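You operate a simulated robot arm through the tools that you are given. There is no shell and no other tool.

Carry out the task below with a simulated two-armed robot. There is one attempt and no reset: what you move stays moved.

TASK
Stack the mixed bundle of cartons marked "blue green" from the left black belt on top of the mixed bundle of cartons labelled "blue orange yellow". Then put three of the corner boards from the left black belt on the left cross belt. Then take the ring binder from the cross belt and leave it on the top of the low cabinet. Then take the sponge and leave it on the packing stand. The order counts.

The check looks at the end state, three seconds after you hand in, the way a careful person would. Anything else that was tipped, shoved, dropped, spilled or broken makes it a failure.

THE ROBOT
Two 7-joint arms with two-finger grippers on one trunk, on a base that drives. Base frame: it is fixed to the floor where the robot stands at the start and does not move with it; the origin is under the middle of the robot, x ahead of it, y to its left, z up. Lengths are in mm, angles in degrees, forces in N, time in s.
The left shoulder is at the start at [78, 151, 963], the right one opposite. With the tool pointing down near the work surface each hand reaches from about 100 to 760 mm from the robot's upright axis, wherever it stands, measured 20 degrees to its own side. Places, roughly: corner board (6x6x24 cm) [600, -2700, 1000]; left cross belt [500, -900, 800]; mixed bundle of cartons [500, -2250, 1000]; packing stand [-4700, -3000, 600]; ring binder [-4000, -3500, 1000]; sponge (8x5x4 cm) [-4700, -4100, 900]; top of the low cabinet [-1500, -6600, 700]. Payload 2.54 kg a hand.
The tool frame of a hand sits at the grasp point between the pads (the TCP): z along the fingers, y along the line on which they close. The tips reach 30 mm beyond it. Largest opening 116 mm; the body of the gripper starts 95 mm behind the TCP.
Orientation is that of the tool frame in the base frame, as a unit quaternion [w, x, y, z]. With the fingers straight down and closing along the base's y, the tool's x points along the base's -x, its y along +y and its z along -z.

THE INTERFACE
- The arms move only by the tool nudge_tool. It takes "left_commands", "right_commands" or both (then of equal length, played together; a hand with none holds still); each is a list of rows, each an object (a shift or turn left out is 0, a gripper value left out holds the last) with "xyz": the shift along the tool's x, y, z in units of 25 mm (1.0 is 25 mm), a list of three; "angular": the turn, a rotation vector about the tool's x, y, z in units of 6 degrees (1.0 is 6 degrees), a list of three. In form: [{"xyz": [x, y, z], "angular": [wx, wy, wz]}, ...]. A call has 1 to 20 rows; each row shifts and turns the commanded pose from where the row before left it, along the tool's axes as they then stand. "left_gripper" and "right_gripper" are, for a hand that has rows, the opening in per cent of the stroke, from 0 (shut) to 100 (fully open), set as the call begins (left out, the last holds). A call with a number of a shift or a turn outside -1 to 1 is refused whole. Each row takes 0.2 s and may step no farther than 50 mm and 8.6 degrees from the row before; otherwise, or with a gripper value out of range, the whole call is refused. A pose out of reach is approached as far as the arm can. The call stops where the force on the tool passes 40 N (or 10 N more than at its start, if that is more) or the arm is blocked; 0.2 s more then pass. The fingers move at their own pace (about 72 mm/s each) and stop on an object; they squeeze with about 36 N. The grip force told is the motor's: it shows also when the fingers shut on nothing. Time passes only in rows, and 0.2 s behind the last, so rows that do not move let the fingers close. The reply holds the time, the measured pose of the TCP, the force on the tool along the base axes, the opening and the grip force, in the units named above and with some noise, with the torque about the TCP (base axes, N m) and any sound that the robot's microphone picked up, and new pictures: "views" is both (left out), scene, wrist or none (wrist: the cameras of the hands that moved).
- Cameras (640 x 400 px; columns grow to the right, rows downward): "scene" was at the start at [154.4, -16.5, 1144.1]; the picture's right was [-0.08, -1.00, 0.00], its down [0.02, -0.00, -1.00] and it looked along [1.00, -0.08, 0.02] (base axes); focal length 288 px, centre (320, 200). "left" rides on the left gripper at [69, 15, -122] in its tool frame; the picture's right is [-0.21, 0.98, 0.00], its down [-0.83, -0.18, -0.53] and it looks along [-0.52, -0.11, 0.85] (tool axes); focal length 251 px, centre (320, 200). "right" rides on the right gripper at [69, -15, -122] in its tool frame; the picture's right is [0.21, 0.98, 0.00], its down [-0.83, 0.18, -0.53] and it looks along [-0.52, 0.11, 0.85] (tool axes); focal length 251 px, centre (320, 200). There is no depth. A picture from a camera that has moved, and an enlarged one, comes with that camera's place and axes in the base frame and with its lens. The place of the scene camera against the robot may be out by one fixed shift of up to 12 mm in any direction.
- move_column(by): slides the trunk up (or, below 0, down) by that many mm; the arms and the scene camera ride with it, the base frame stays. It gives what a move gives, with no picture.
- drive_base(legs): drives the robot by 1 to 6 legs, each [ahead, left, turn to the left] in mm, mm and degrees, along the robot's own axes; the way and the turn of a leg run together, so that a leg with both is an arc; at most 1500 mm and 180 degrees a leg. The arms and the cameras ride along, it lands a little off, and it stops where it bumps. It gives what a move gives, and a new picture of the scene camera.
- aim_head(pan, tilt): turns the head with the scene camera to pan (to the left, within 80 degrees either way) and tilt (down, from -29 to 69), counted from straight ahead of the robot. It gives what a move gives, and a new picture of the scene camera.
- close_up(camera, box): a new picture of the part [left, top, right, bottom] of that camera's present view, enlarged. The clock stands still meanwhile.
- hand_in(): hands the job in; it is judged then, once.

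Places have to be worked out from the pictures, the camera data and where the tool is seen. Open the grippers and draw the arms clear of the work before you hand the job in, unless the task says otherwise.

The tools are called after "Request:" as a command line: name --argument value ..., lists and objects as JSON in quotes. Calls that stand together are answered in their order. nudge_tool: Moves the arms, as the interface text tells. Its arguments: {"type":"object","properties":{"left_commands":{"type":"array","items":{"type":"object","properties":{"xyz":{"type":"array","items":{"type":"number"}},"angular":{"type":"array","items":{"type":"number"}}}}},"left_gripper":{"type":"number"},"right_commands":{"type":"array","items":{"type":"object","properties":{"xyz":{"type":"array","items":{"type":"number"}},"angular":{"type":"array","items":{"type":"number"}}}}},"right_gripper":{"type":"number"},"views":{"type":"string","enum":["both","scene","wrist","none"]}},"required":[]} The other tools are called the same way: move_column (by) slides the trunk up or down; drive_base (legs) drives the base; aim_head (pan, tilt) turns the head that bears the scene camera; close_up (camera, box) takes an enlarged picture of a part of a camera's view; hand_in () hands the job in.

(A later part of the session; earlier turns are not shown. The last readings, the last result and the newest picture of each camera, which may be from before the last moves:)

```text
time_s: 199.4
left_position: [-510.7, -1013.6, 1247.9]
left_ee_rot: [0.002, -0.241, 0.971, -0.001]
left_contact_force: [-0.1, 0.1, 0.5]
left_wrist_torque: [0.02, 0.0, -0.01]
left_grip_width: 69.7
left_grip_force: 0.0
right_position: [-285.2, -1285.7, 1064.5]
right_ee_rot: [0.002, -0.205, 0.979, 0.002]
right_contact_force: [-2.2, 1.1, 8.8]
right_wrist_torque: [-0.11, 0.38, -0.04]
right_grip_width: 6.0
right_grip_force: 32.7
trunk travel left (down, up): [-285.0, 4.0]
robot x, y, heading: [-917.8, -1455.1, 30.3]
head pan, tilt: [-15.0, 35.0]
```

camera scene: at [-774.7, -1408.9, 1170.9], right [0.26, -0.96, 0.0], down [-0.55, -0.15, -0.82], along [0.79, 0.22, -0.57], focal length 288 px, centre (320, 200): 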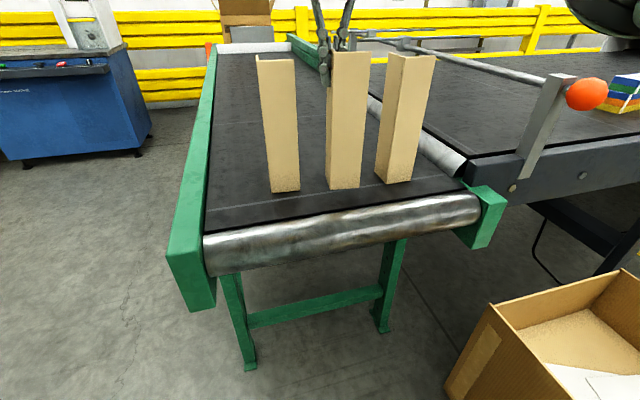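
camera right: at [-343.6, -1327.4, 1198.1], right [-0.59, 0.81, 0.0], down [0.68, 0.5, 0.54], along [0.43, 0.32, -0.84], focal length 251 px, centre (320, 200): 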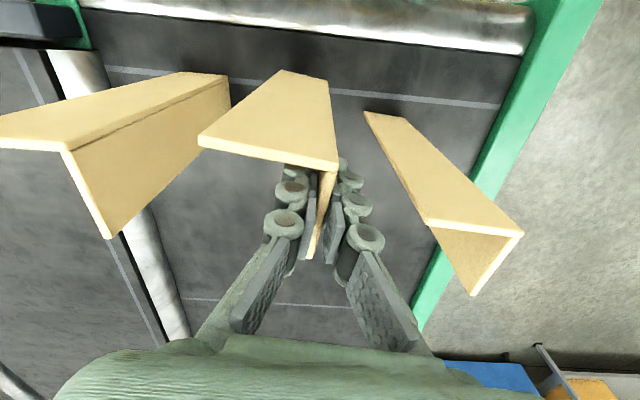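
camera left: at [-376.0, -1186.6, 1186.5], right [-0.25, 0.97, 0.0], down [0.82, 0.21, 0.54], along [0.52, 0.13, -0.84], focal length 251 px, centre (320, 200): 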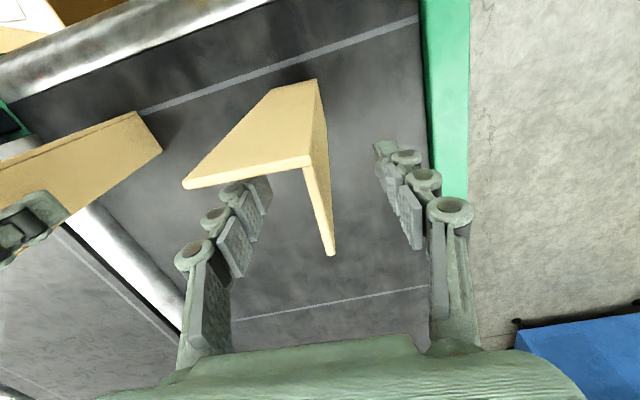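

Contact with a light 9 N. Opening the right gripper to 60% to release the board.

Request:
nudge_tool --right_commands '[{"xyz": [0, 0, 0]}, {"xyz": [0, 0, 0]}, {"xyz": [0, 0, 0]}, {"xyz": [0, 0, 0]}]' --right_gripper 55 --views "both"

```text
time_s: 200.4
left_position: [-509.1, -1012.8, 1247.0]
left_ee_rot: [0.002, -0.241, 0.97, 0.0]
left_contact_force: [-0.1, 0.0, -0.6]
left_wrist_torque: [0.01, -0.02, 0.01]
left_grip_width: 69.7
left_grip_force: 0.0
right_position: [-285.1, -1285.8, 1063.8]
right_ee_rot: [0.003, -0.206, 0.979, 0.001]
right_contact_force: [0.2, -0.1, -0.1]
right_wrist_torque: [0.02, 0.0, 0.01]
right_grip_width: 63.7
right_grip_force: 0.1
trunk travel left (down, up): [-285.0, 4.0]
robot x, y, heading: [-914.5, -1455.4, 30.2]
head pan, tilt: [-15.0, 35.0]
camera scene: at [-774.6, -1408.9, 1170.9], right [0.26, -0.96, 0.0], down [-0.55, -0.15, -0.82], along [0.79, 0.22, -0.57], focal length 288 px, centre (320, 200)
camera right: at [-342.3, -1327.8, 1184.3], right [-0.59, 0.81, 0.0], down [0.68, 0.5, 0.54], along [0.43, 0.32, -0.84], focal length 251 px, centre (320, 200)
```

scene: 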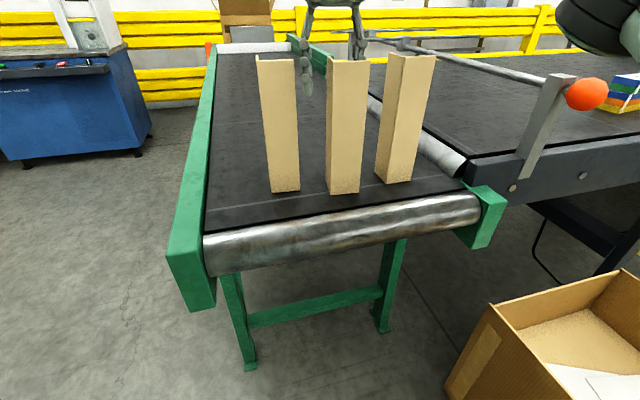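
right: 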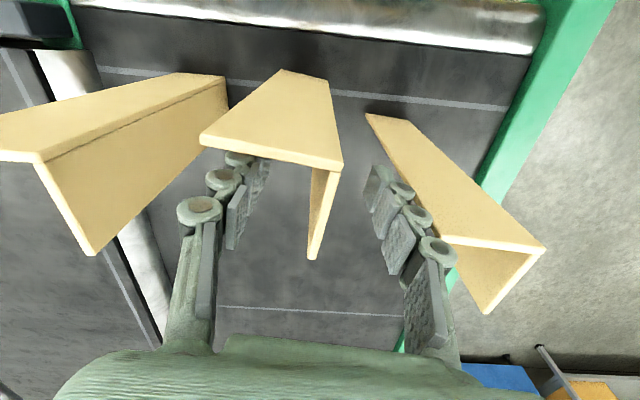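

Board 3 stands free and the fingers are clear of all three boards. Raising the right hand straight up.

Request:
nudge_tool --right_commands '[{"xyz": [0, 0, -0.7]}, {"xyz": [0, 0, -1]}, {"xyz": [0, 0, -1]}, {"xyz": [0, 0, -1]}, {"xyz": [0, 0, -1]}, {"xyz": [0, 0, -1]}, {"xyz": [0, 0, -1]}, {"xyz": [0, 0, -0.6]}]' --right_gripper 55 --views "scene"

```text
time_s: 202.2
left_position: [-509.7, -1013.7, 1247.8]
left_ee_rot: [0.002, -0.241, 0.971, -0.001]
left_contact_force: [0.1, 0.4, 0.2]
left_wrist_torque: [-0.03, -0.02, -0.01]
left_grip_width: 69.6
left_grip_force: 0.0
right_position: [-299.3, -1291.9, 1232.0]
right_ee_rot: [0.004, -0.205, 0.979, 0.002]
right_contact_force: [0.3, 0.3, -0.5]
right_wrist_torque: [-0.03, -0.04, -0.01]
right_grip_width: 63.5
right_grip_force: 0.0
right hand out of reach, approached as far as the arm can: row 7, 8
trunk travel left (down, up): [-285.0, 4.0]
robot x, y, heading: [-915.8, -1455.2, 30.4]
head pan, tilt: [-15.0, 35.0]
camera scene: at [-774.8, -1408.9, 1170.9], right [0.26, -0.96, 0.0], down [-0.55, -0.15, -0.82], along [0.79, 0.22, -0.57], focal length 288 px, centre (320, 200)
```

scene: 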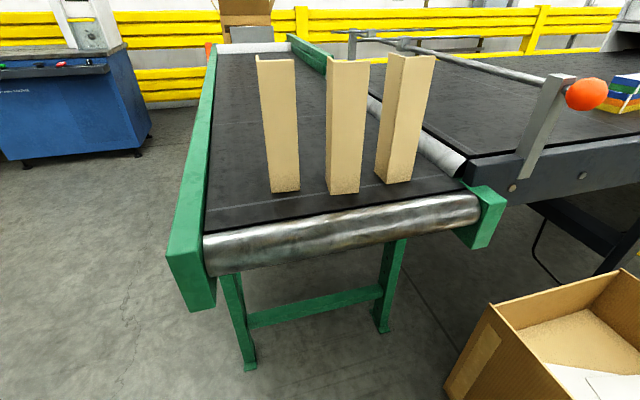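

All three boards stand on the left cross belt. I'll back off, tuck the hands in, then turn toward the other side of the aisle to find the ring binder.

Request:
drive_base --legs '[[-600, 0, 0]]'

Request:
nudge_tool --left_commands '[{"xyz": [0.9, 0, 0]}, {"xyz": [0.9, 0, 0]}, {"xyz": [0.9, 0, 0]}, {"xyz": [0.9, 0, 0]}, {"xyz": [0.9, 0, 0]}, {"xyz": [0.9, 0, 0]}, {"xyz": [0.9, 0, 0]}]' --right_commands '[{"xyz": [0.9, 0, 0]}, {"xyz": [0.9, 0, 0]}, {"xyz": [0.9, 0, 0]}, {"xyz": [0.9, 0, 0]}, {"xyz": [0.9, 0, 0]}, {"xyz": [0.9, 0, 0]}, {"xyz": [0.9, 0, 0]}]' --views "none"

Request:
drive_base --legs '[[0, 0, -120]]'

Request:
aim_head --pan 0 --tilt 10

Request:
aim_head --pan -50 --tilt 10

```text
time_s: 205.6
left_position: [-1023.7, -1316.2, 1246.8]
left_ee_rot: [0.001, -0.237, 0.972, -0.001]
left_contact_force: [0.8, 0.0, -0.2]
left_wrist_torque: [0.0, -0.02, 0.01]
left_grip_width: 69.4
left_grip_force: 0.1
right_position: [-815.0, -1596.6, 1231.0]
right_ee_rot: [0.005, -0.201, 0.98, 0.003]
right_contact_force: [0.9, -0.3, -0.4]
right_wrist_torque: [0.0, -0.02, -0.03]
right_grip_width: 63.8
right_grip_force: 0.0
trunk travel left (down, up): [-285.0, 4.0]
robot x, y, heading: [-1433.9, -1755.3, 29.7]
head pan, tilt: [-15.0, 35.0]
camera scene: at [-1291.6, -1709.3, 1170.9], right [0.26, -0.97, 0.0], down [-0.55, -0.15, -0.82], along [0.79, 0.21, -0.57], focal length 288 px, centre (320, 200)
```

scene: 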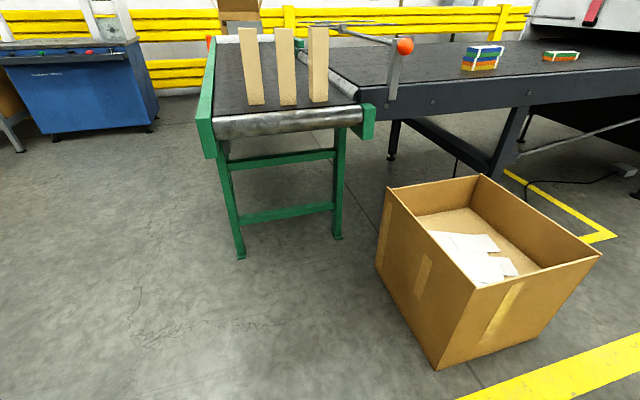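

```text
time_s: 207.2
left_position: [-1165.9, -1389.1, 1249.4]
left_ee_rot: [0.002, -0.237, 0.971, 0.0]
left_contact_force: [-0.6, -0.6, 0.3]
left_wrist_torque: [0.0, -0.03, 0.02]
left_grip_width: 69.5
left_grip_force: 0.1
right_position: [-958.5, -1658.8, 1232.7]
right_ee_rot: [0.004, -0.201, 0.98, 0.003]
right_contact_force: [0.6, -0.8, 0.0]
right_wrist_torque: [0.0, -0.02, 0.02]
right_grip_width: 63.7
right_grip_force: 0.0
trunk travel left (down, up): [-285.0, 4.0]
robot x, y, heading: [-1433.6, -1757.6, 29.7]
head pan, tilt: [-15.0, 35.0]
```

```text
time_s: 212.8
left_position: [-1263.7, -2178.8, 1249.6]
left_ee_rot: [0.0, 0.734, 0.679, -0.002]
left_contact_force: [-0.4, 0.4, -0.1]
left_wrist_torque: [0.02, 0.02, 0.01]
left_grip_width: 69.5
left_grip_force: 0.0
right_position: [-1602.2, -2212.1, 1231.5]
right_ee_rot: [0.004, 0.759, 0.651, -0.002]
right_contact_force: [0.1, -0.8, 0.1]
right_wrist_torque: [-0.02, -0.01, -0.03]
right_grip_width: 63.8
right_grip_force: 0.1
trunk travel left (down, up): [-285.0, 4.0]
robot x, y, heading: [-1432.3, -1757.9, -92.0]
head pan, tilt: [-15.0, 35.0]
camera scene: at [-1463.9, -1917.6, 1170.9], right [-0.96, 0.29, 0.0], down [0.17, 0.55, -0.82], along [-0.24, -0.78, -0.57], focal length 288 px, centre (320, 200)
```

scene: 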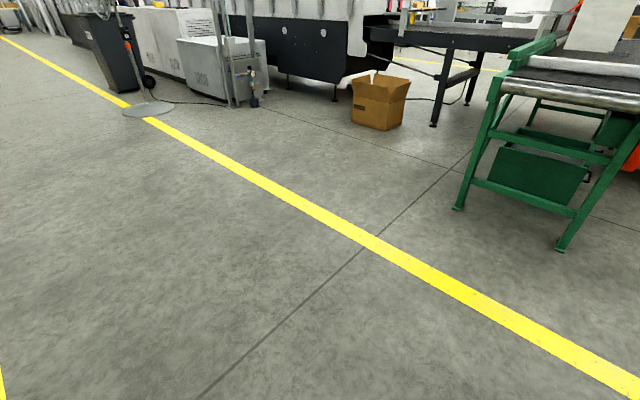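

```text
time_s: 213.7
left_position: [-1263.0, -2178.5, 1249.6]
left_ee_rot: [0.0, 0.734, 0.679, -0.001]
left_contact_force: [0.3, -0.5, -0.5]
left_wrist_torque: [0.02, -0.02, 0.01]
left_grip_width: 69.6
left_grip_force: 0.1
right_position: [-1601.9, -2210.8, 1232.4]
right_ee_rot: [0.004, 0.759, 0.651, -0.003]
right_contact_force: [-0.3, 0.1, -1.3]
right_wrist_torque: [0.01, 0.01, 0.01]
right_grip_width: 63.9
right_grip_force: 0.0
trunk travel left (down, up): [-285.0, 4.0]
robot x, y, heading: [-1432.2, -1756.7, -92.0]
head pan, tilt: [0.0, 10.0]
camera scene: at [-1441.4, -1926.4, 1210.9], right [-1.0, 0.04, 0.0], down [0.01, 0.17, -0.98], along [-0.04, -0.98, -0.17], focal length 288 px, centre (320, 200)
```

scene: 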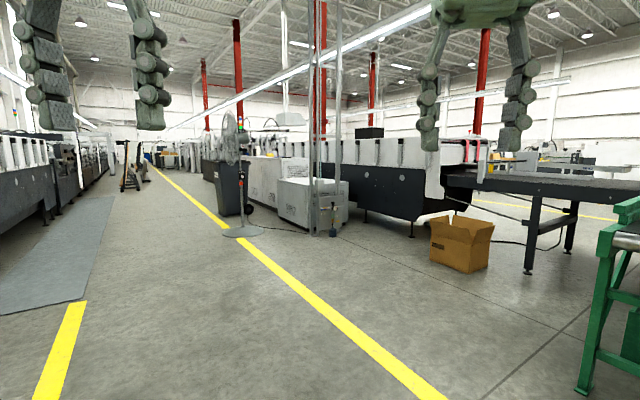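

```text
time_s: 214.8
left_position: [-1262.2, -2179.0, 1250.5]
left_ee_rot: [0.0, 0.735, 0.679, -0.001]
left_contact_force: [-0.2, 0.0, -1.3]
left_wrist_torque: [0.02, -0.01, 0.02]
left_grip_width: 69.7
left_grip_force: 0.1
right_position: [-1601.2, -2211.1, 1231.6]
right_ee_rot: [0.004, 0.759, 0.651, -0.003]
right_contact_force: [0.4, 0.4, -0.2]
right_wrist_torque: [-0.04, -0.03, 0.01]
right_grip_width: 63.6
right_grip_force: 0.0
trunk travel left (down, up): [-285.0, 4.0]
robot x, y, heading: [-1431.5, -1756.8, -92.2]
head pan, tilt: [-50.0, 10.0]
camera scene: at [-1511.2, -1890.7, 1211.0], right [-0.62, 0.79, 0.0], down [0.14, 0.11, -0.98], along [-0.78, -0.61, -0.17], focal length 288 px, centre (320, 200)
```

scene: 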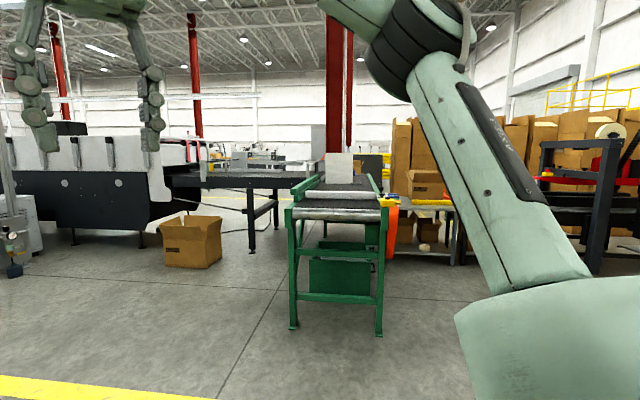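

I can see the other (green) cross belt ahead-right with a whitish object on it. Zooming in.

Request:
close_up --camera "scene" --box '[270, 140, 430, 240]'

Request:
close_up --camera "scene" --box '[160, 110, 480, 310]'

```text
4.00 times, centred on (350, 190) of scene
camera zoom: at [-1511.2, -1890.7, 1211.0], right [-0.62, 0.79, 0.0], down [0.14, 0.11, -0.98], along [-0.78, -0.61, -0.17], focal length 1153 px, centre (200, 240)
```

zoom: 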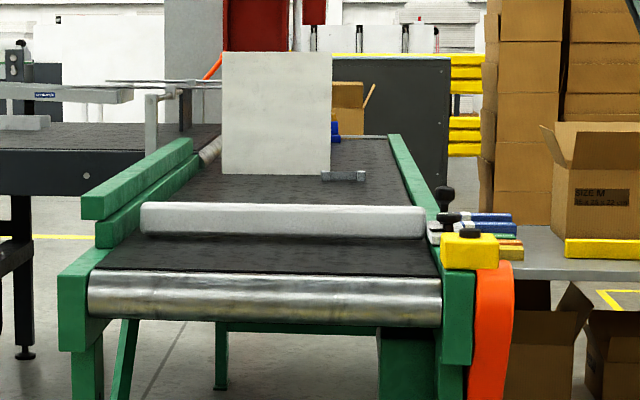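

```text
2.00 times, centred on (320, 210) of scene
camera zoom: at [-1511.2, -1890.7, 1211.0], right [-0.62, 0.79, 0.0], down [0.14, 0.11, -0.98], along [-0.78, -0.61, -0.17], focal length 576 px, centre (320, 180)
```

zoom: 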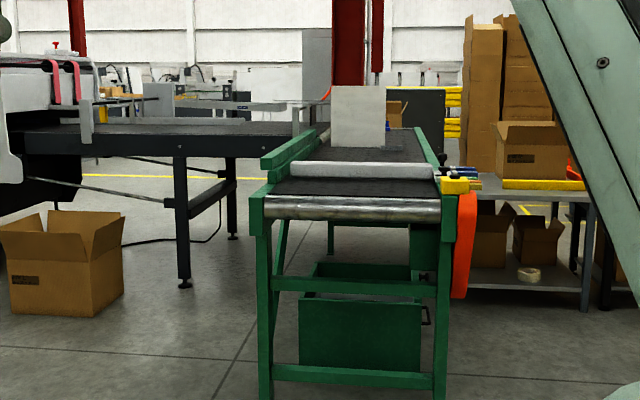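

The object near (-4050,-3600) looks like an upright whitish plate (~300×330 mm), probably the ring binder, on the second green cross belt. I'll turn to face it and drive closer.

Request:
drive_base --legs '[[0, 0, -58], [1000, 200, 0]]'

Request:
aim_head --pan 0 --tilt 12

Request:
close_up --camera "scene" --box '[200, 100, 440, 250]'

```text
time_s: 222.7
left_position: [-2440.2, -2798.4, 1249.2]
left_ee_rot: [-0.001, 0.97, 0.242, -0.002]
left_contact_force: [-0.8, 0.8, -0.1]
left_wrist_torque: [-0.01, -0.03, 0.0]
left_grip_width: 69.3
left_grip_force: 0.0
right_position: [-2649.1, -2529.6, 1231.1]
right_ee_rot: [0.002, 0.979, 0.206, -0.005]
right_contact_force: [0.7, -0.2, -0.5]
right_wrist_torque: [0.03, -0.02, 0.02]
right_grip_width: 63.8
right_grip_force: 0.0
trunk travel left (down, up): [-285.0, 4.0]
robot x, y, heading: [-2174.8, -2427.3, -149.9]
head pan, tilt: [-50.0, 10.0]
camera scene: at [-2323.6, -2441.3, 1211.0], right [0.34, 0.94, 0.0], down [0.16, -0.06, -0.98], along [-0.93, 0.33, -0.17], focal length 288 px, centre (320, 200)
```

scene: 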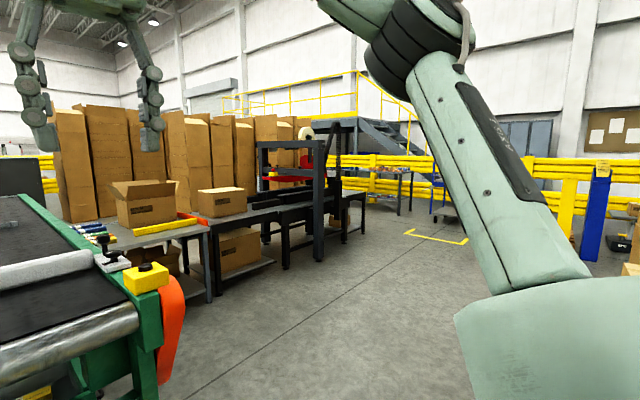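

```text
time_s: 223.8
left_position: [-2439.3, -2798.4, 1249.2]
left_ee_rot: [-0.001, 0.97, 0.241, -0.002]
left_contact_force: [1.4, -0.2, -0.2]
left_wrist_torque: [0.04, -0.01, -0.01]
left_grip_width: 69.4
left_grip_force: 0.2
right_position: [-2648.7, -2529.2, 1232.3]
right_ee_rot: [0.003, 0.979, 0.206, -0.004]
right_contact_force: [0.1, 0.1, -0.7]
right_wrist_torque: [0.01, 0.04, -0.03]
right_grip_width: 63.8
right_grip_force: 0.1
trunk travel left (down, up): [-285.0, 4.0]
robot x, y, heading: [-2172.4, -2432.6, -149.7]
head pan, tilt: [0.0, 12.0]
camera scene: at [-2316.4, -2519.4, 1207.7], right [-0.5, 0.86, 0.0], down [0.18, 0.1, -0.98], along [-0.84, -0.49, -0.21], focal length 288 px, centre (320, 200)
```

scene: 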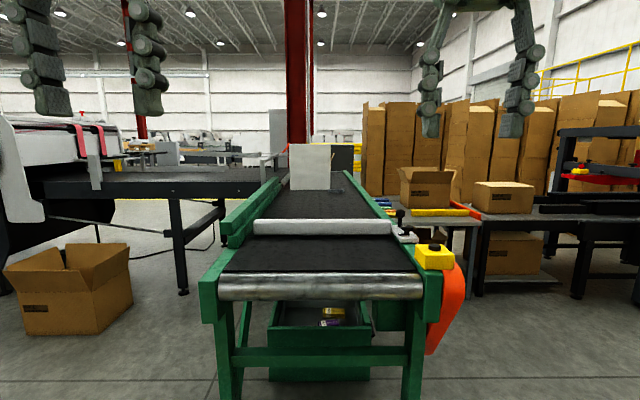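

```text
2.67 times, centred on (320, 175) of scene
camera zoom: at [-2316.4, -2519.4, 1207.7], right [-0.5, 0.86, 0.0], down [0.18, 0.1, -0.98], along [-0.84, -0.49, -0.21], focal length 768 px, centre (320, 267)
```

zoom: 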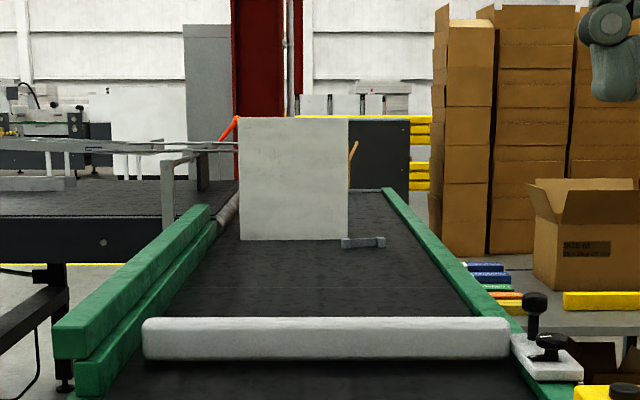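

The grey plate at (-3970,-3570) matches an A4 ring binder standing upright (~285×318 mm), cover facing me. It's best reached from the belt's left side; I'll drive around to there for a side view.

Request:
drive_base --legs '[[600, 690, 0], [950, 0, 0]]'

Request:
aim_head --pan -45 --tilt 15

Request:
aim_head --pan 0 --tilt 25

```text
time_s: 235.5
left_position: [-3457.5, -4196.8, 1249.2]
left_ee_rot: [-0.001, 0.969, 0.245, -0.001]
left_contact_force: [0.0, 0.7, 0.1]
left_wrist_torque: [0.01, -0.01, -0.01]
left_grip_width: 69.5
left_grip_force: 0.1
right_position: [-3669.2, -3931.7, 1231.9]
right_ee_rot: [0.003, 0.978, 0.21, -0.003]
right_contact_force: [0.0, 0.2, 0.3]
right_wrist_torque: [0.0, -0.01, 0.02]
right_grip_width: 63.8
right_grip_force: 0.2
trunk travel left (down, up): [-285.0, 4.0]
robot x, y, heading: [-3197.8, -3824.5, -149.5]
head pan, tilt: [0.0, 12.0]
camera scene: at [-3337.2, -3917.8, 1207.7], right [-0.51, 0.86, 0.0], down [0.18, 0.11, -0.98], along [-0.84, -0.5, -0.21], focal length 288 px, centre (320, 200)
```

scene: 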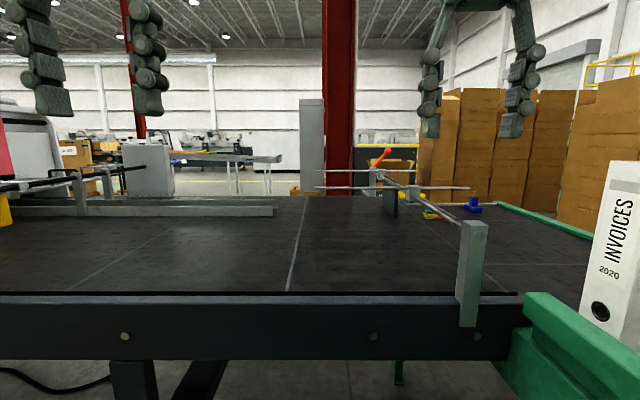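

```text
time_s: 236.6
left_position: [-3458.4, -4197.5, 1250.5]
left_ee_rot: [0.0, 0.969, 0.246, 0.0]
left_contact_force: [-1.3, -0.4, -0.6]
left_wrist_torque: [-0.01, 0.01, -0.03]
left_grip_width: 69.7
left_grip_force: 0.0
right_position: [-3669.3, -3931.6, 1231.3]
right_ee_rot: [0.002, 0.977, 0.211, -0.004]
right_contact_force: [0.2, -0.1, -0.7]
right_wrist_torque: [0.0, 0.02, -0.01]
right_grip_width: 63.8
right_grip_force: 0.0
trunk travel left (down, up): [-285.0, 4.0]
robot x, y, heading: [-3197.1, -3824.6, -149.2]
head pan, tilt: [-45.0, 15.0]
camera scene: at [-3347.6, -3847.1, 1202.9], right [0.24, 0.97, 0.0], down [0.25, -0.06, -0.97], along [-0.94, 0.24, -0.26], focal length 288 px, centre (320, 200)
```

scene: 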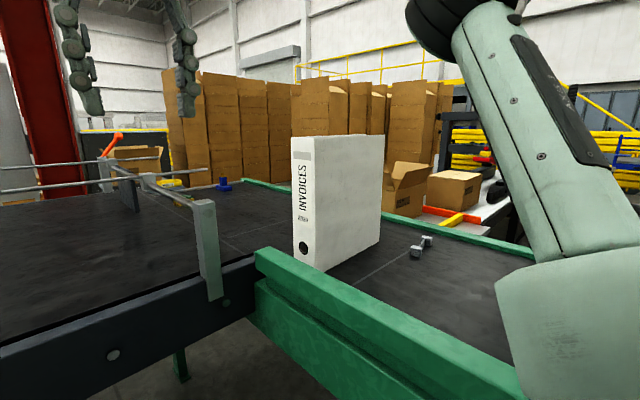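

```text
time_s: 237.8
left_position: [-3458.0, -4197.6, 1248.9]
left_ee_rot: [0.0, 0.969, 0.246, -0.001]
left_contact_force: [0.3, 0.6, 0.1]
left_wrist_torque: [-0.01, -0.01, 0.04]
left_grip_width: 69.7
left_grip_force: 0.1
right_position: [-3669.0, -3931.6, 1231.9]
right_ee_rot: [0.002, 0.977, 0.211, -0.004]
right_contact_force: [0.8, 0.4, 0.3]
right_wrist_torque: [0.0, -0.02, 0.0]
right_grip_width: 63.7
right_grip_force: 0.0
trunk travel left (down, up): [-285.0, 4.0]
robot x, y, heading: [-3196.9, -3826.0, -149.3]
head pan, tilt: [0.0, 25.0]
camera scene: at [-3336.1, -3917.0, 1186.6], right [-0.51, 0.86, 0.0], down [0.36, 0.22, -0.91], along [-0.78, -0.46, -0.42], focal length 288 px, centre (320, 200)
```

scene: 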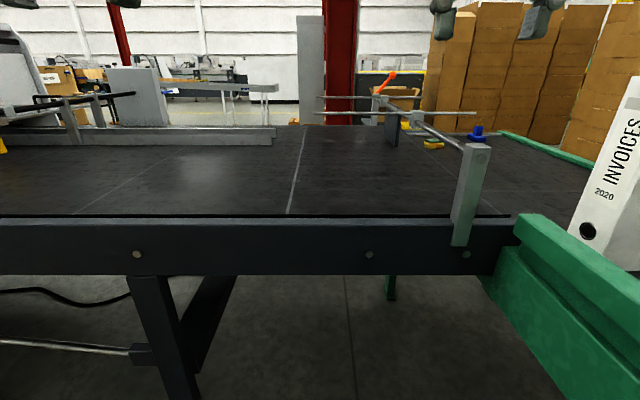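

The binder ("INVOICES 2020") stands upright with its ~80 mm spine facing this side. I'll turn to face the belt (heading 120°) and strafe left so the left hand can reach its top.

Request:
drive_base --legs '[[0, 0, -90.7], [20, 270, 0]]'

Request:
aim_head --pan 25 --tilt 25

```text
time_s: 244.9
left_position: [-3803.2, -3670.4, 1250.1]
left_ee_rot: [0.0, 0.854, -0.52, 0.0]
left_contact_force: [0.2, 0.6, -0.1]
left_wrist_torque: [-0.02, 0.02, 0.02]
left_grip_width: 69.6
left_grip_force: 0.1
right_position: [-3532.6, -3465.9, 1231.3]
right_ee_rot: [-0.001, 0.834, -0.551, -0.005]
right_contact_force: [0.2, 0.2, 0.8]
right_wrist_torque: [0.05, 0.01, 0.0]
right_grip_width: 63.8
right_grip_force: 0.1
trunk travel left (down, up): [-285.0, 4.0]
robot x, y, heading: [-3432.0, -3940.7, 119.8]
head pan, tilt: [0.0, 25.0]
camera scene: at [-3519.4, -3812.1, 1186.6], right [0.87, 0.5, 0.0], down [0.21, -0.37, -0.91], along [-0.45, 0.79, -0.42], focal length 288 px, centre (320, 200)
```

scene: 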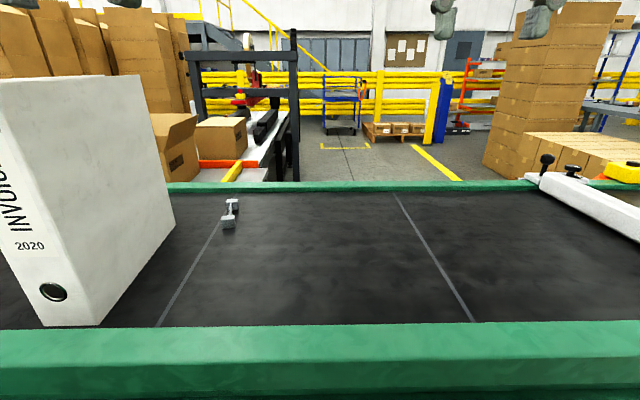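

```text
time_s: 245.8
left_position: [-3804.5, -3670.9, 1250.9]
left_ee_rot: [0.0, 0.854, -0.52, -0.001]
left_contact_force: [-0.7, 0.8, 0.0]
left_wrist_torque: [-0.01, 0.0, 0.02]
left_grip_width: 69.5
left_grip_force: 0.0
right_position: [-3533.0, -3465.5, 1230.9]
right_ee_rot: [-0.001, 0.835, -0.551, -0.005]
right_contact_force: [0.0, 0.5, 0.4]
right_wrist_torque: [0.0, 0.0, -0.01]
right_grip_width: 63.9
right_grip_force: 0.0
trunk travel left (down, up): [-285.0, 4.0]
robot x, y, heading: [-3437.3, -3941.4, 119.6]
head pan, tilt: [25.0, 25.0]
camera scene: at [-3548.8, -3838.7, 1186.6], right [0.58, 0.82, 0.0], down [0.34, -0.24, -0.91], along [-0.74, 0.52, -0.42], focal length 288 px, centre (320, 200)
```

scene: 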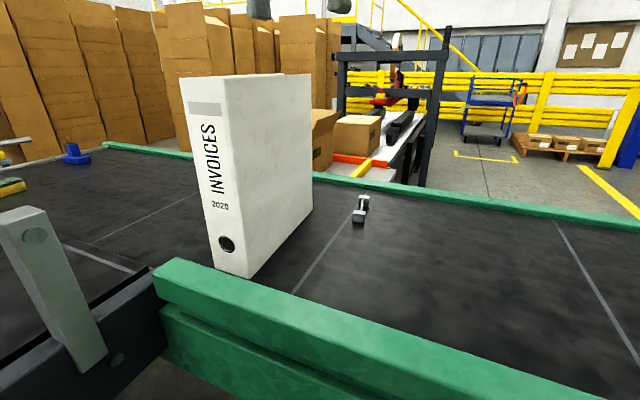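

Good side view. Taking a left wrist view with the gripper open to locate the binder's top.

Request:
nudge_tool --left_commands '[{"xyz": [0, 0, 0]}, {"xyz": [0, 0, 0]}]' --left_gripper 100 --views "wrist"

Request:
close_up --camera "scene" --box '[160, 60, 340, 290]'

```text
time_s: 246.4
left_position: [-3803.3, -3671.4, 1249.8]
left_ee_rot: [-0.002, 0.854, -0.52, 0.0]
left_contact_force: [-0.4, 0.3, -0.7]
left_wrist_torque: [0.01, 0.01, 0.02]
left_grip_width: 115.9
left_grip_force: 0.0
right_position: [-3533.0, -3466.2, 1232.3]
right_ee_rot: [-0.001, 0.835, -0.551, -0.005]
right_contact_force: [0.5, 0.1, -0.1]
right_wrist_torque: [-0.01, 0.0, 0.01]
right_grip_width: 64.1
right_grip_force: 0.2
trunk travel left (down, up): [-285.0, 4.0]
robot x, y, heading: [-3438.9, -3941.1, 119.7]
head pan, tilt: [25.0, 25.0]
camera left: at [-3784.2, -3740.3, 1372.0], right [-0.97, -0.26, 0.0], down [-0.22, 0.82, 0.54], along [-0.14, 0.52, -0.84], focal length 251 px, centre (320, 200)
```

left: 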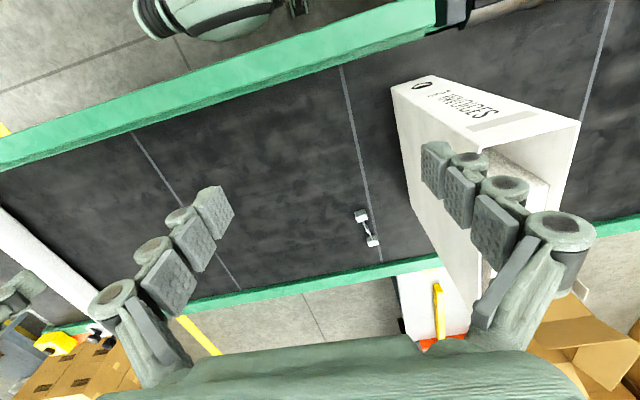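

```text
1.74 times, centred on (250, 175) of scene
camera zoom: at [-3548.8, -3838.8, 1186.6], right [0.58, 0.82, 0.0], down [0.34, -0.24, -0.91], along [-0.74, 0.52, -0.42], focal length 501 px, centre (442, 244)
```

zoom: 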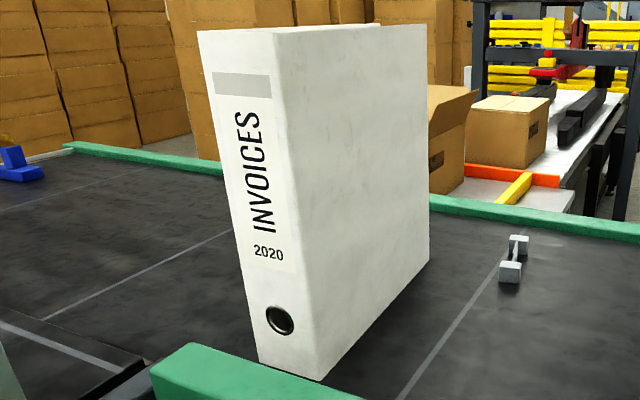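

Binder: spine at u≈1238, v 5261–5337, top z≈1167. I'll move the base slightly closer (40 mm ahead, 50 mm left) so the grasp point at its middle is within reach.

Request:
drive_base --legs '[[40, 50, 0]]'

```text
time_s: 247.5
left_position: [-3865.9, -3661.4, 1249.5]
left_ee_rot: [-0.001, 0.854, -0.52, 0.001]
left_contact_force: [-0.4, 0.0, -0.4]
left_wrist_torque: [0.02, -0.03, -0.01]
left_grip_width: 116.2
left_grip_force: 0.1
right_position: [-3595.0, -3456.5, 1232.9]
right_ee_rot: [0.0, 0.835, -0.551, -0.005]
right_contact_force: [0.1, -0.3, 0.4]
right_wrist_torque: [0.02, -0.05, 0.01]
right_grip_width: 63.8
right_grip_force: 0.1
trunk travel left (down, up): [-285.0, 4.0]
robot x, y, heading: [-3494.8, -3934.1, 119.6]
head pan, tilt: [25.0, 25.0]
camera scene: at [-3611.3, -3828.9, 1186.6], right [0.58, 0.82, 0.0], down [0.35, -0.24, -0.91], along [-0.74, 0.52, -0.42], focal length 288 px, centre (320, 200)
```

scene: 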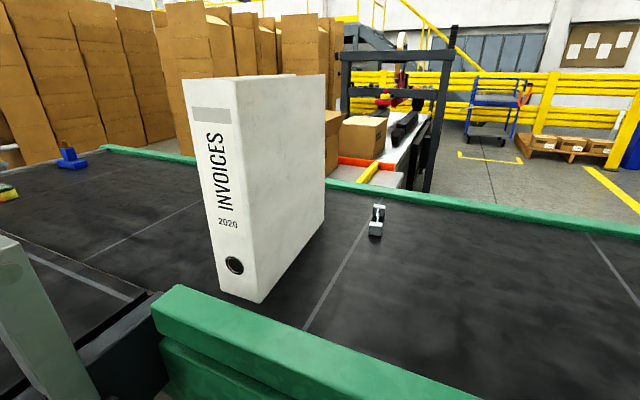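

Moving the left hand over the binder's middle, keeping the tips above its top edge.

Request:
nudge_tool --left_commands '[{"angular": [0, 0, -0.45]}, {"xyz": [-0.817, 0.687, 0.1]}, {"xyz": [-0.817, 0.687, 0.1]}, {"xyz": [-0.817, 0.687, 0.1]}, {"xyz": [-0.817, 0.687, 0.1]}, {"xyz": [-0.817, 0.687, 0.1]}, {"xyz": [-0.817, 0.687, 0.1]}, {"xyz": [-0.817, 0.687, 0.1]}, {"xyz": [0, 0, 0]}]' --left_gripper 100 --views "both"

```text
time_s: 249.5
left_position: [-4041.7, -3598.3, 1231.7]
left_ee_rot: [-0.001, 0.866, -0.5, -0.002]
left_contact_force: [0.2, 0.0, -0.9]
left_wrist_torque: [0.02, -0.03, -0.02]
left_grip_width: 116.3
left_grip_force: 0.1
right_position: [-3594.8, -3456.1, 1232.9]
right_ee_rot: [-0.001, 0.834, -0.551, -0.005]
right_contact_force: [-0.9, 0.2, 0.8]
right_wrist_torque: [0.0, -0.03, -0.02]
right_grip_width: 63.8
right_grip_force: 0.0
trunk travel left (down, up): [-285.0, 4.0]
robot x, y, heading: [-3502.3, -3935.1, 119.7]
head pan, tilt: [25.0, 25.0]
camera scene: at [-3610.7, -3829.2, 1186.7], right [0.58, 0.82, 0.0], down [0.34, -0.24, -0.91], along [-0.74, 0.52, -0.42], focal length 288 px, centre (320, 200)
camera left: at [-4018.9, -3666.2, 1354.5], right [-0.95, -0.3, 0.0], down [-0.26, 0.8, 0.54], along [-0.16, 0.51, -0.84], focal length 251 px, centre (320, 200)
```

scene: 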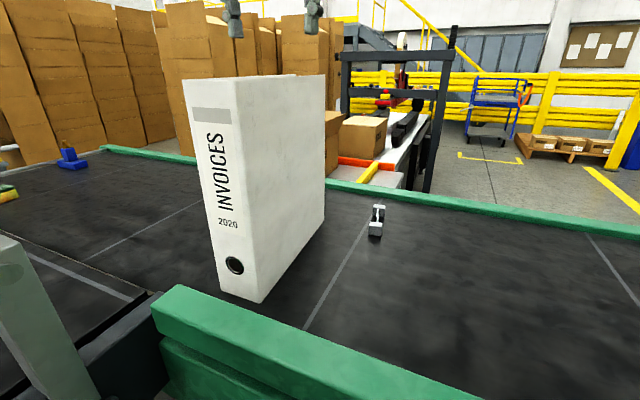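
left: 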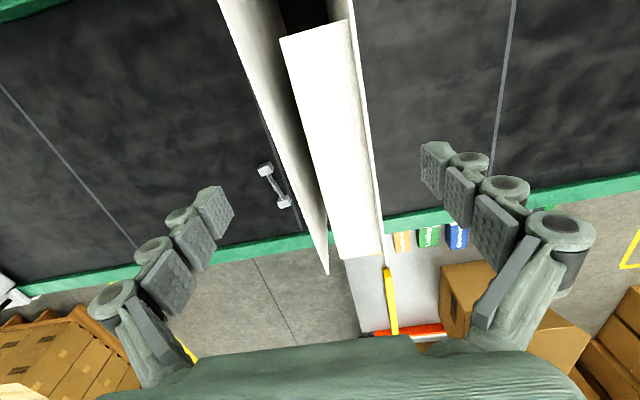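

The binder is ~70 mm thick at mid-depth and is well framed; I'll shift 4 mm and descend so the pads overlap ~75 mm of the covers.

Request:
nudge_tool --left_commands '[{"xyz": [0, 0.15, 0.4]}, {"xyz": [0, 0, 0.9]}, {"xyz": [0, 0, 0.9]}, {"xyz": [0, 0, 0.9]}, {"xyz": [0, 0, 0.9]}, {"xyz": [0, 0, 0.5]}, {"xyz": [0, 0, 0]}]' --left_gripper 100 --views "both"

```text
time_s: 251.1
left_position: [-4045.5, -3599.4, 1121.2]
left_ee_rot: [0.0, 0.866, -0.5, -0.002]
left_contact_force: [0.8, -0.6, 0.7]
left_wrist_torque: [-0.01, -0.01, -0.02]
left_grip_width: 116.0
left_grip_force: 0.1
right_position: [-3595.6, -3455.6, 1233.1]
right_ee_rot: [-0.002, 0.835, -0.551, -0.006]
right_contact_force: [-0.6, -0.6, -0.4]
right_wrist_torque: [0.0, 0.01, -0.04]
right_grip_width: 63.8
right_grip_force: 0.2
trunk travel left (down, up): [-285.0, 4.0]
robot x, y, heading: [-3497.9, -3933.9, 119.5]
head pan, tilt: [25.0, 25.0]
camera scene: at [-3610.7, -3829.1, 1186.7], right [0.58, 0.82, 0.0], down [0.34, -0.24, -0.91], along [-0.74, 0.52, -0.42], focal length 288 px, centre (320, 200)
camera left: at [-4022.2, -3666.2, 1242.6], right [-0.95, -0.3, 0.0], down [-0.26, 0.8, 0.54], along [-0.16, 0.51, -0.84], focal length 251 px, centre (320, 200)
```

scene: 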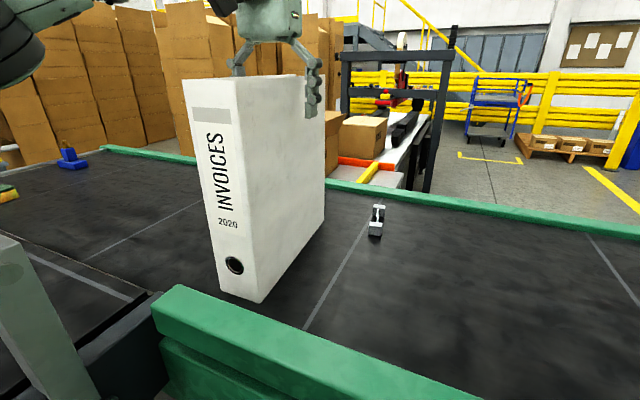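
left: 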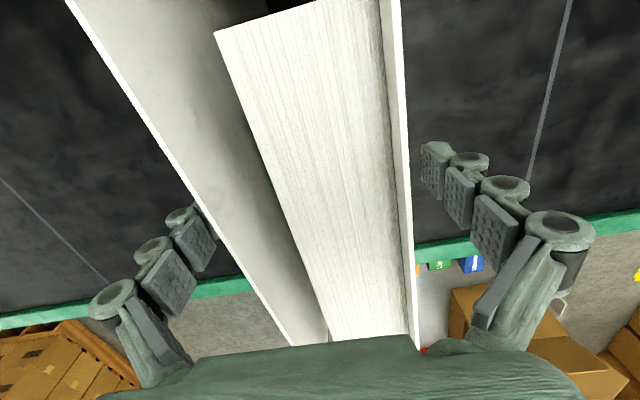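

Centred. Closing the gripper on the binder.

Request:
nudge_tool --left_commands '[{"xyz": [0, 0, 0]}, {"xyz": [0, 0, 0]}, {"xyz": [0, 0, 0]}, {"xyz": [0, 0, 0]}, {"xyz": [0, 0, 0]}]' --left_gripper 0 --views "both"

```text
time_s: 252.3
left_position: [-4045.6, -3599.5, 1119.3]
left_ee_rot: [-0.001, 0.866, -0.5, -0.001]
left_contact_force: [-3.1, -0.6, 3.0]
left_wrist_torque: [-0.2, 0.07, 0.61]
left_grip_width: 71.9
left_grip_force: 36.0
right_position: [-3595.8, -3456.0, 1232.6]
right_ee_rot: [-0.001, 0.834, -0.551, -0.005]
right_contact_force: [0.1, -0.1, 0.5]
right_wrist_torque: [-0.01, 0.01, 0.01]
right_grip_width: 63.8
right_grip_force: 0.0
trunk travel left (down, up): [-285.0, 4.0]
robot x, y, heading: [-3501.6, -3929.9, 119.7]
head pan, tilt: [25.0, 25.0]
camera scene: at [-3611.0, -3829.2, 1186.7], right [0.58, 0.82, 0.0], down [0.34, -0.24, -0.91], along [-0.74, 0.52, -0.42], focal length 288 px, centre (320, 200)
camera left: at [-4022.6, -3666.3, 1242.9], right [-0.95, -0.3, 0.0], down [-0.26, 0.8, 0.54], along [-0.16, 0.51, -0.84], focal length 251 px, centre (320, 200)
```

scene: 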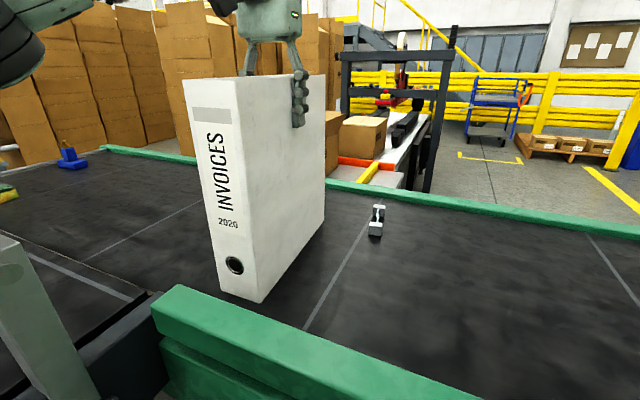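
left: 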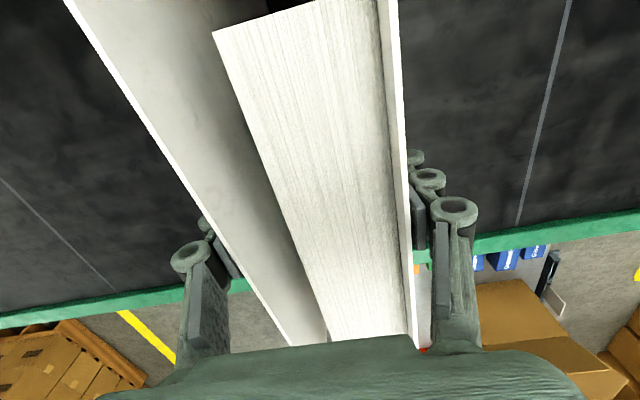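

Gripped at 71.9 mm. Lifting gently and checking the load.

Request:
nudge_tool --left_commands '[{"xyz": [0, 0, -0.2]}, {"xyz": [0, 0, -0.4]}, {"xyz": [0, 0, -0.4]}, {"xyz": [0, 0, 0]}]' --left_gripper 0 --views "both"

```text
time_s: 253.3
left_position: [-4045.5, -3599.0, 1144.5]
left_ee_rot: [-0.001, 0.866, -0.501, 0.0]
left_contact_force: [0.1, -0.6, -11.3]
left_wrist_torque: [0.07, 0.05, 0.0]
left_grip_width: 71.7
left_grip_force: 36.2
right_position: [-3597.1, -3455.5, 1231.4]
right_ee_rot: [-0.001, 0.834, -0.551, -0.004]
right_contact_force: [0.8, -0.4, 0.7]
right_wrist_torque: [0.01, -0.02, -0.02]
right_grip_width: 63.6
right_grip_force: 0.2
trunk travel left (down, up): [-285.0, 4.0]
robot x, y, heading: [-3499.3, -3933.2, 119.5]
head pan, tilt: [25.0, 25.0]
camera scene: at [-3611.8, -3828.5, 1186.4], right [0.58, 0.82, 0.0], down [0.35, -0.24, -0.91], along [-0.74, 0.52, -0.42], focal length 288 px, centre (320, 200)
camera left: at [-4023.2, -3666.6, 1267.8], right [-0.95, -0.3, 0.0], down [-0.26, 0.81, 0.53], along [-0.16, 0.51, -0.85], focal length 251 px, centre (320, 200)
```

scene: 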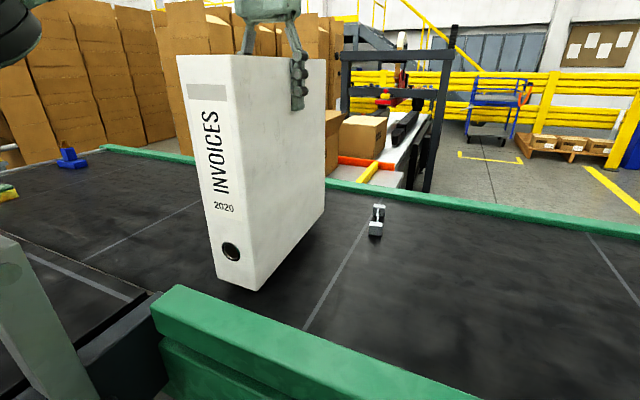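
left: 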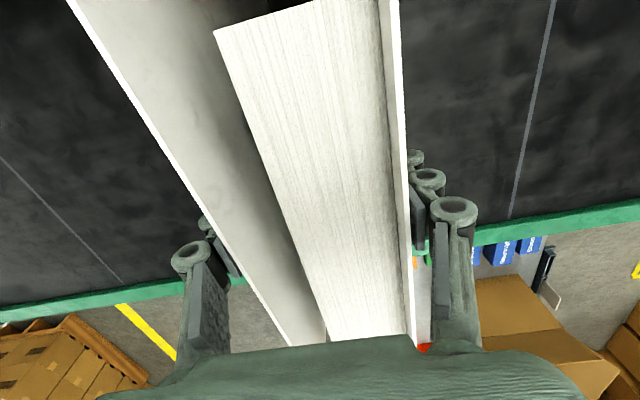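

The binder (~1.1 kg) hangs steadily. Raising it to clear the green rail, retracting slightly.

Request:
nudge_tool --left_commands '[{"xyz": [0.1, 0, -0.6]}, {"xyz": [0.2, 0, -0.8]}, {"xyz": [0.2, 0, -0.8]}, {"xyz": [0.2, 0, -0.8]}, {"xyz": [0.2, 0, -0.8]}, {"xyz": [0.2, 0, -0.6]}, {"xyz": [0, 0, 0]}]' --left_gripper 0 --views "both"

```text
time_s: 254.9
left_position: [-4033.9, -3624.2, 1253.1]
left_ee_rot: [-0.002, 0.866, -0.5, 0.0]
left_contact_force: [-0.5, -1.0, -11.6]
left_wrist_torque: [0.08, 0.02, 0.02]
left_grip_width: 71.5
left_grip_force: 35.9
right_position: [-3596.2, -3454.8, 1230.9]
right_ee_rot: [-0.001, 0.834, -0.551, -0.005]
right_contact_force: [-0.5, -1.1, 0.2]
right_wrist_torque: [0.02, 0.03, 0.01]
right_grip_width: 64.2
right_grip_force: 0.1
trunk travel left (down, up): [-285.0, 4.0]
robot x, y, heading: [-3499.7, -3933.6, 119.8]
head pan, tilt: [25.0, 25.0]
camera scene: at [-3612.1, -3828.4, 1186.4], right [0.58, 0.82, 0.0], down [0.35, -0.24, -0.91], along [-0.74, 0.52, -0.42], focal length 288 px, centre (320, 200)
camera left: at [-4011.5, -3691.6, 1375.6], right [-0.95, -0.3, 0.0], down [-0.26, 0.8, 0.54], along [-0.16, 0.51, -0.84], focal length 251 px, centre (320, 200)
```

scene: 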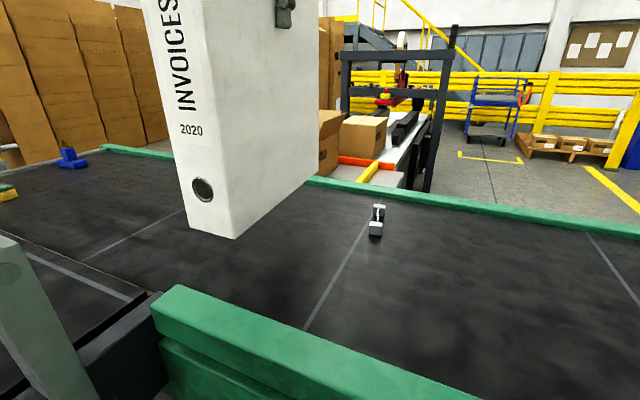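
left: 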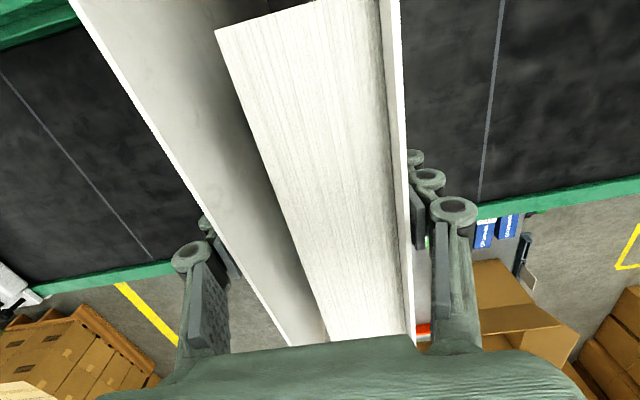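

Raised ~134 mm. A post stands near the black belt's corner, so I'll first move the binder 100 mm away from it (toward -v) before backing out.

Request:
nudge_tool --left_commands '[{"xyz": [0, -0.5, 0]}, {"xyz": [0, -0.8, 0]}, {"xyz": [0, -0.8, 0]}, {"xyz": [0, -0.8, 0]}, {"xyz": [0, -0.8, 0]}, {"xyz": [0, -0.6, 0]}, {"xyz": [0, 0, 0]}]' --left_gripper 0 --views "scene"

Request:
drive_base --legs '[[-500, -40, 0]]'

```text
time_s: 256.5
left_position: [-3939.4, -3570.3, 1254.6]
left_ee_rot: [-0.001, 0.866, -0.5, 0.0]
left_contact_force: [0.4, 0.3, -11.5]
left_wrist_torque: [0.06, 0.04, 0.0]
left_grip_width: 71.6
left_grip_force: 36.6
right_position: [-3595.8, -3455.6, 1231.1]
right_ee_rot: [0.0, 0.834, -0.552, -0.004]
right_contact_force: [-0.5, 0.3, -0.2]
right_wrist_torque: [0.02, -0.02, -0.04]
right_grip_width: 63.8
right_grip_force: 0.1
trunk travel left (down, up): [-285.0, 4.0]
robot x, y, heading: [-3497.4, -3933.3, 119.9]
head pan, tilt: [25.0, 25.0]
camera scene: at [-3611.8, -3828.5, 1186.4], right [0.58, 0.82, 0.0], down [0.35, -0.24, -0.91], along [-0.74, 0.52, -0.42], focal length 288 px, centre (320, 200)
```

scene: 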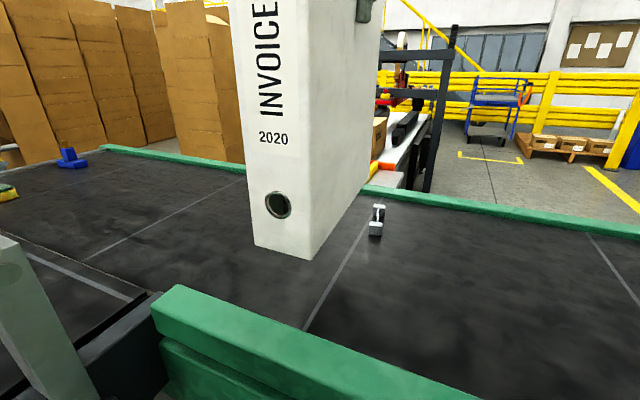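

```text
time_s: 259.1
left_position: [-3694.5, -3934.2, 1253.1]
left_ee_rot: [0.0, 0.867, -0.499, 0.0]
left_contact_force: [0.5, -1.6, -9.4]
left_wrist_torque: [0.1, 0.08, 0.01]
left_grip_width: 71.8
left_grip_force: 36.1
right_position: [-3350.1, -3818.9, 1234.4]
right_ee_rot: [-0.002, 0.835, -0.551, -0.005]
right_contact_force: [0.6, -1.4, -0.2]
right_wrist_torque: [0.09, 0.06, 0.01]
right_grip_width: 63.9
right_grip_force: 0.1
trunk travel left (down, up): [-285.0, 4.0]
robot x, y, heading: [-3254.0, -4294.3, 119.8]
head pan, tilt: [25.0, 25.0]
stopped in leg 1: the robot was blocked; the commanded pose is now the measured one
camera scene: at [-3364.7, -4192.6, 1187.1], right [0.58, 0.82, 0.0], down [0.34, -0.24, -0.91], along [-0.74, 0.52, -0.42], focal length 288 px, centre (320, 200)
```

scene: 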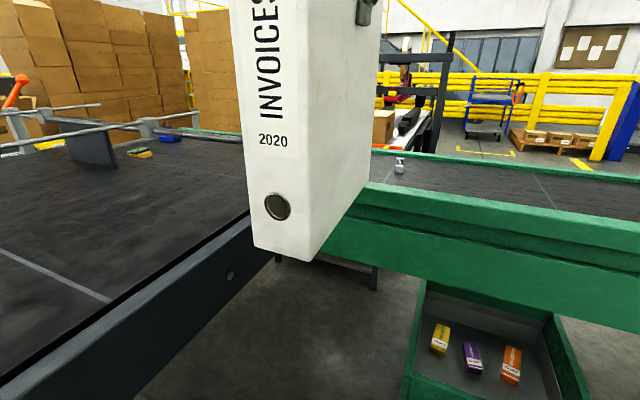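

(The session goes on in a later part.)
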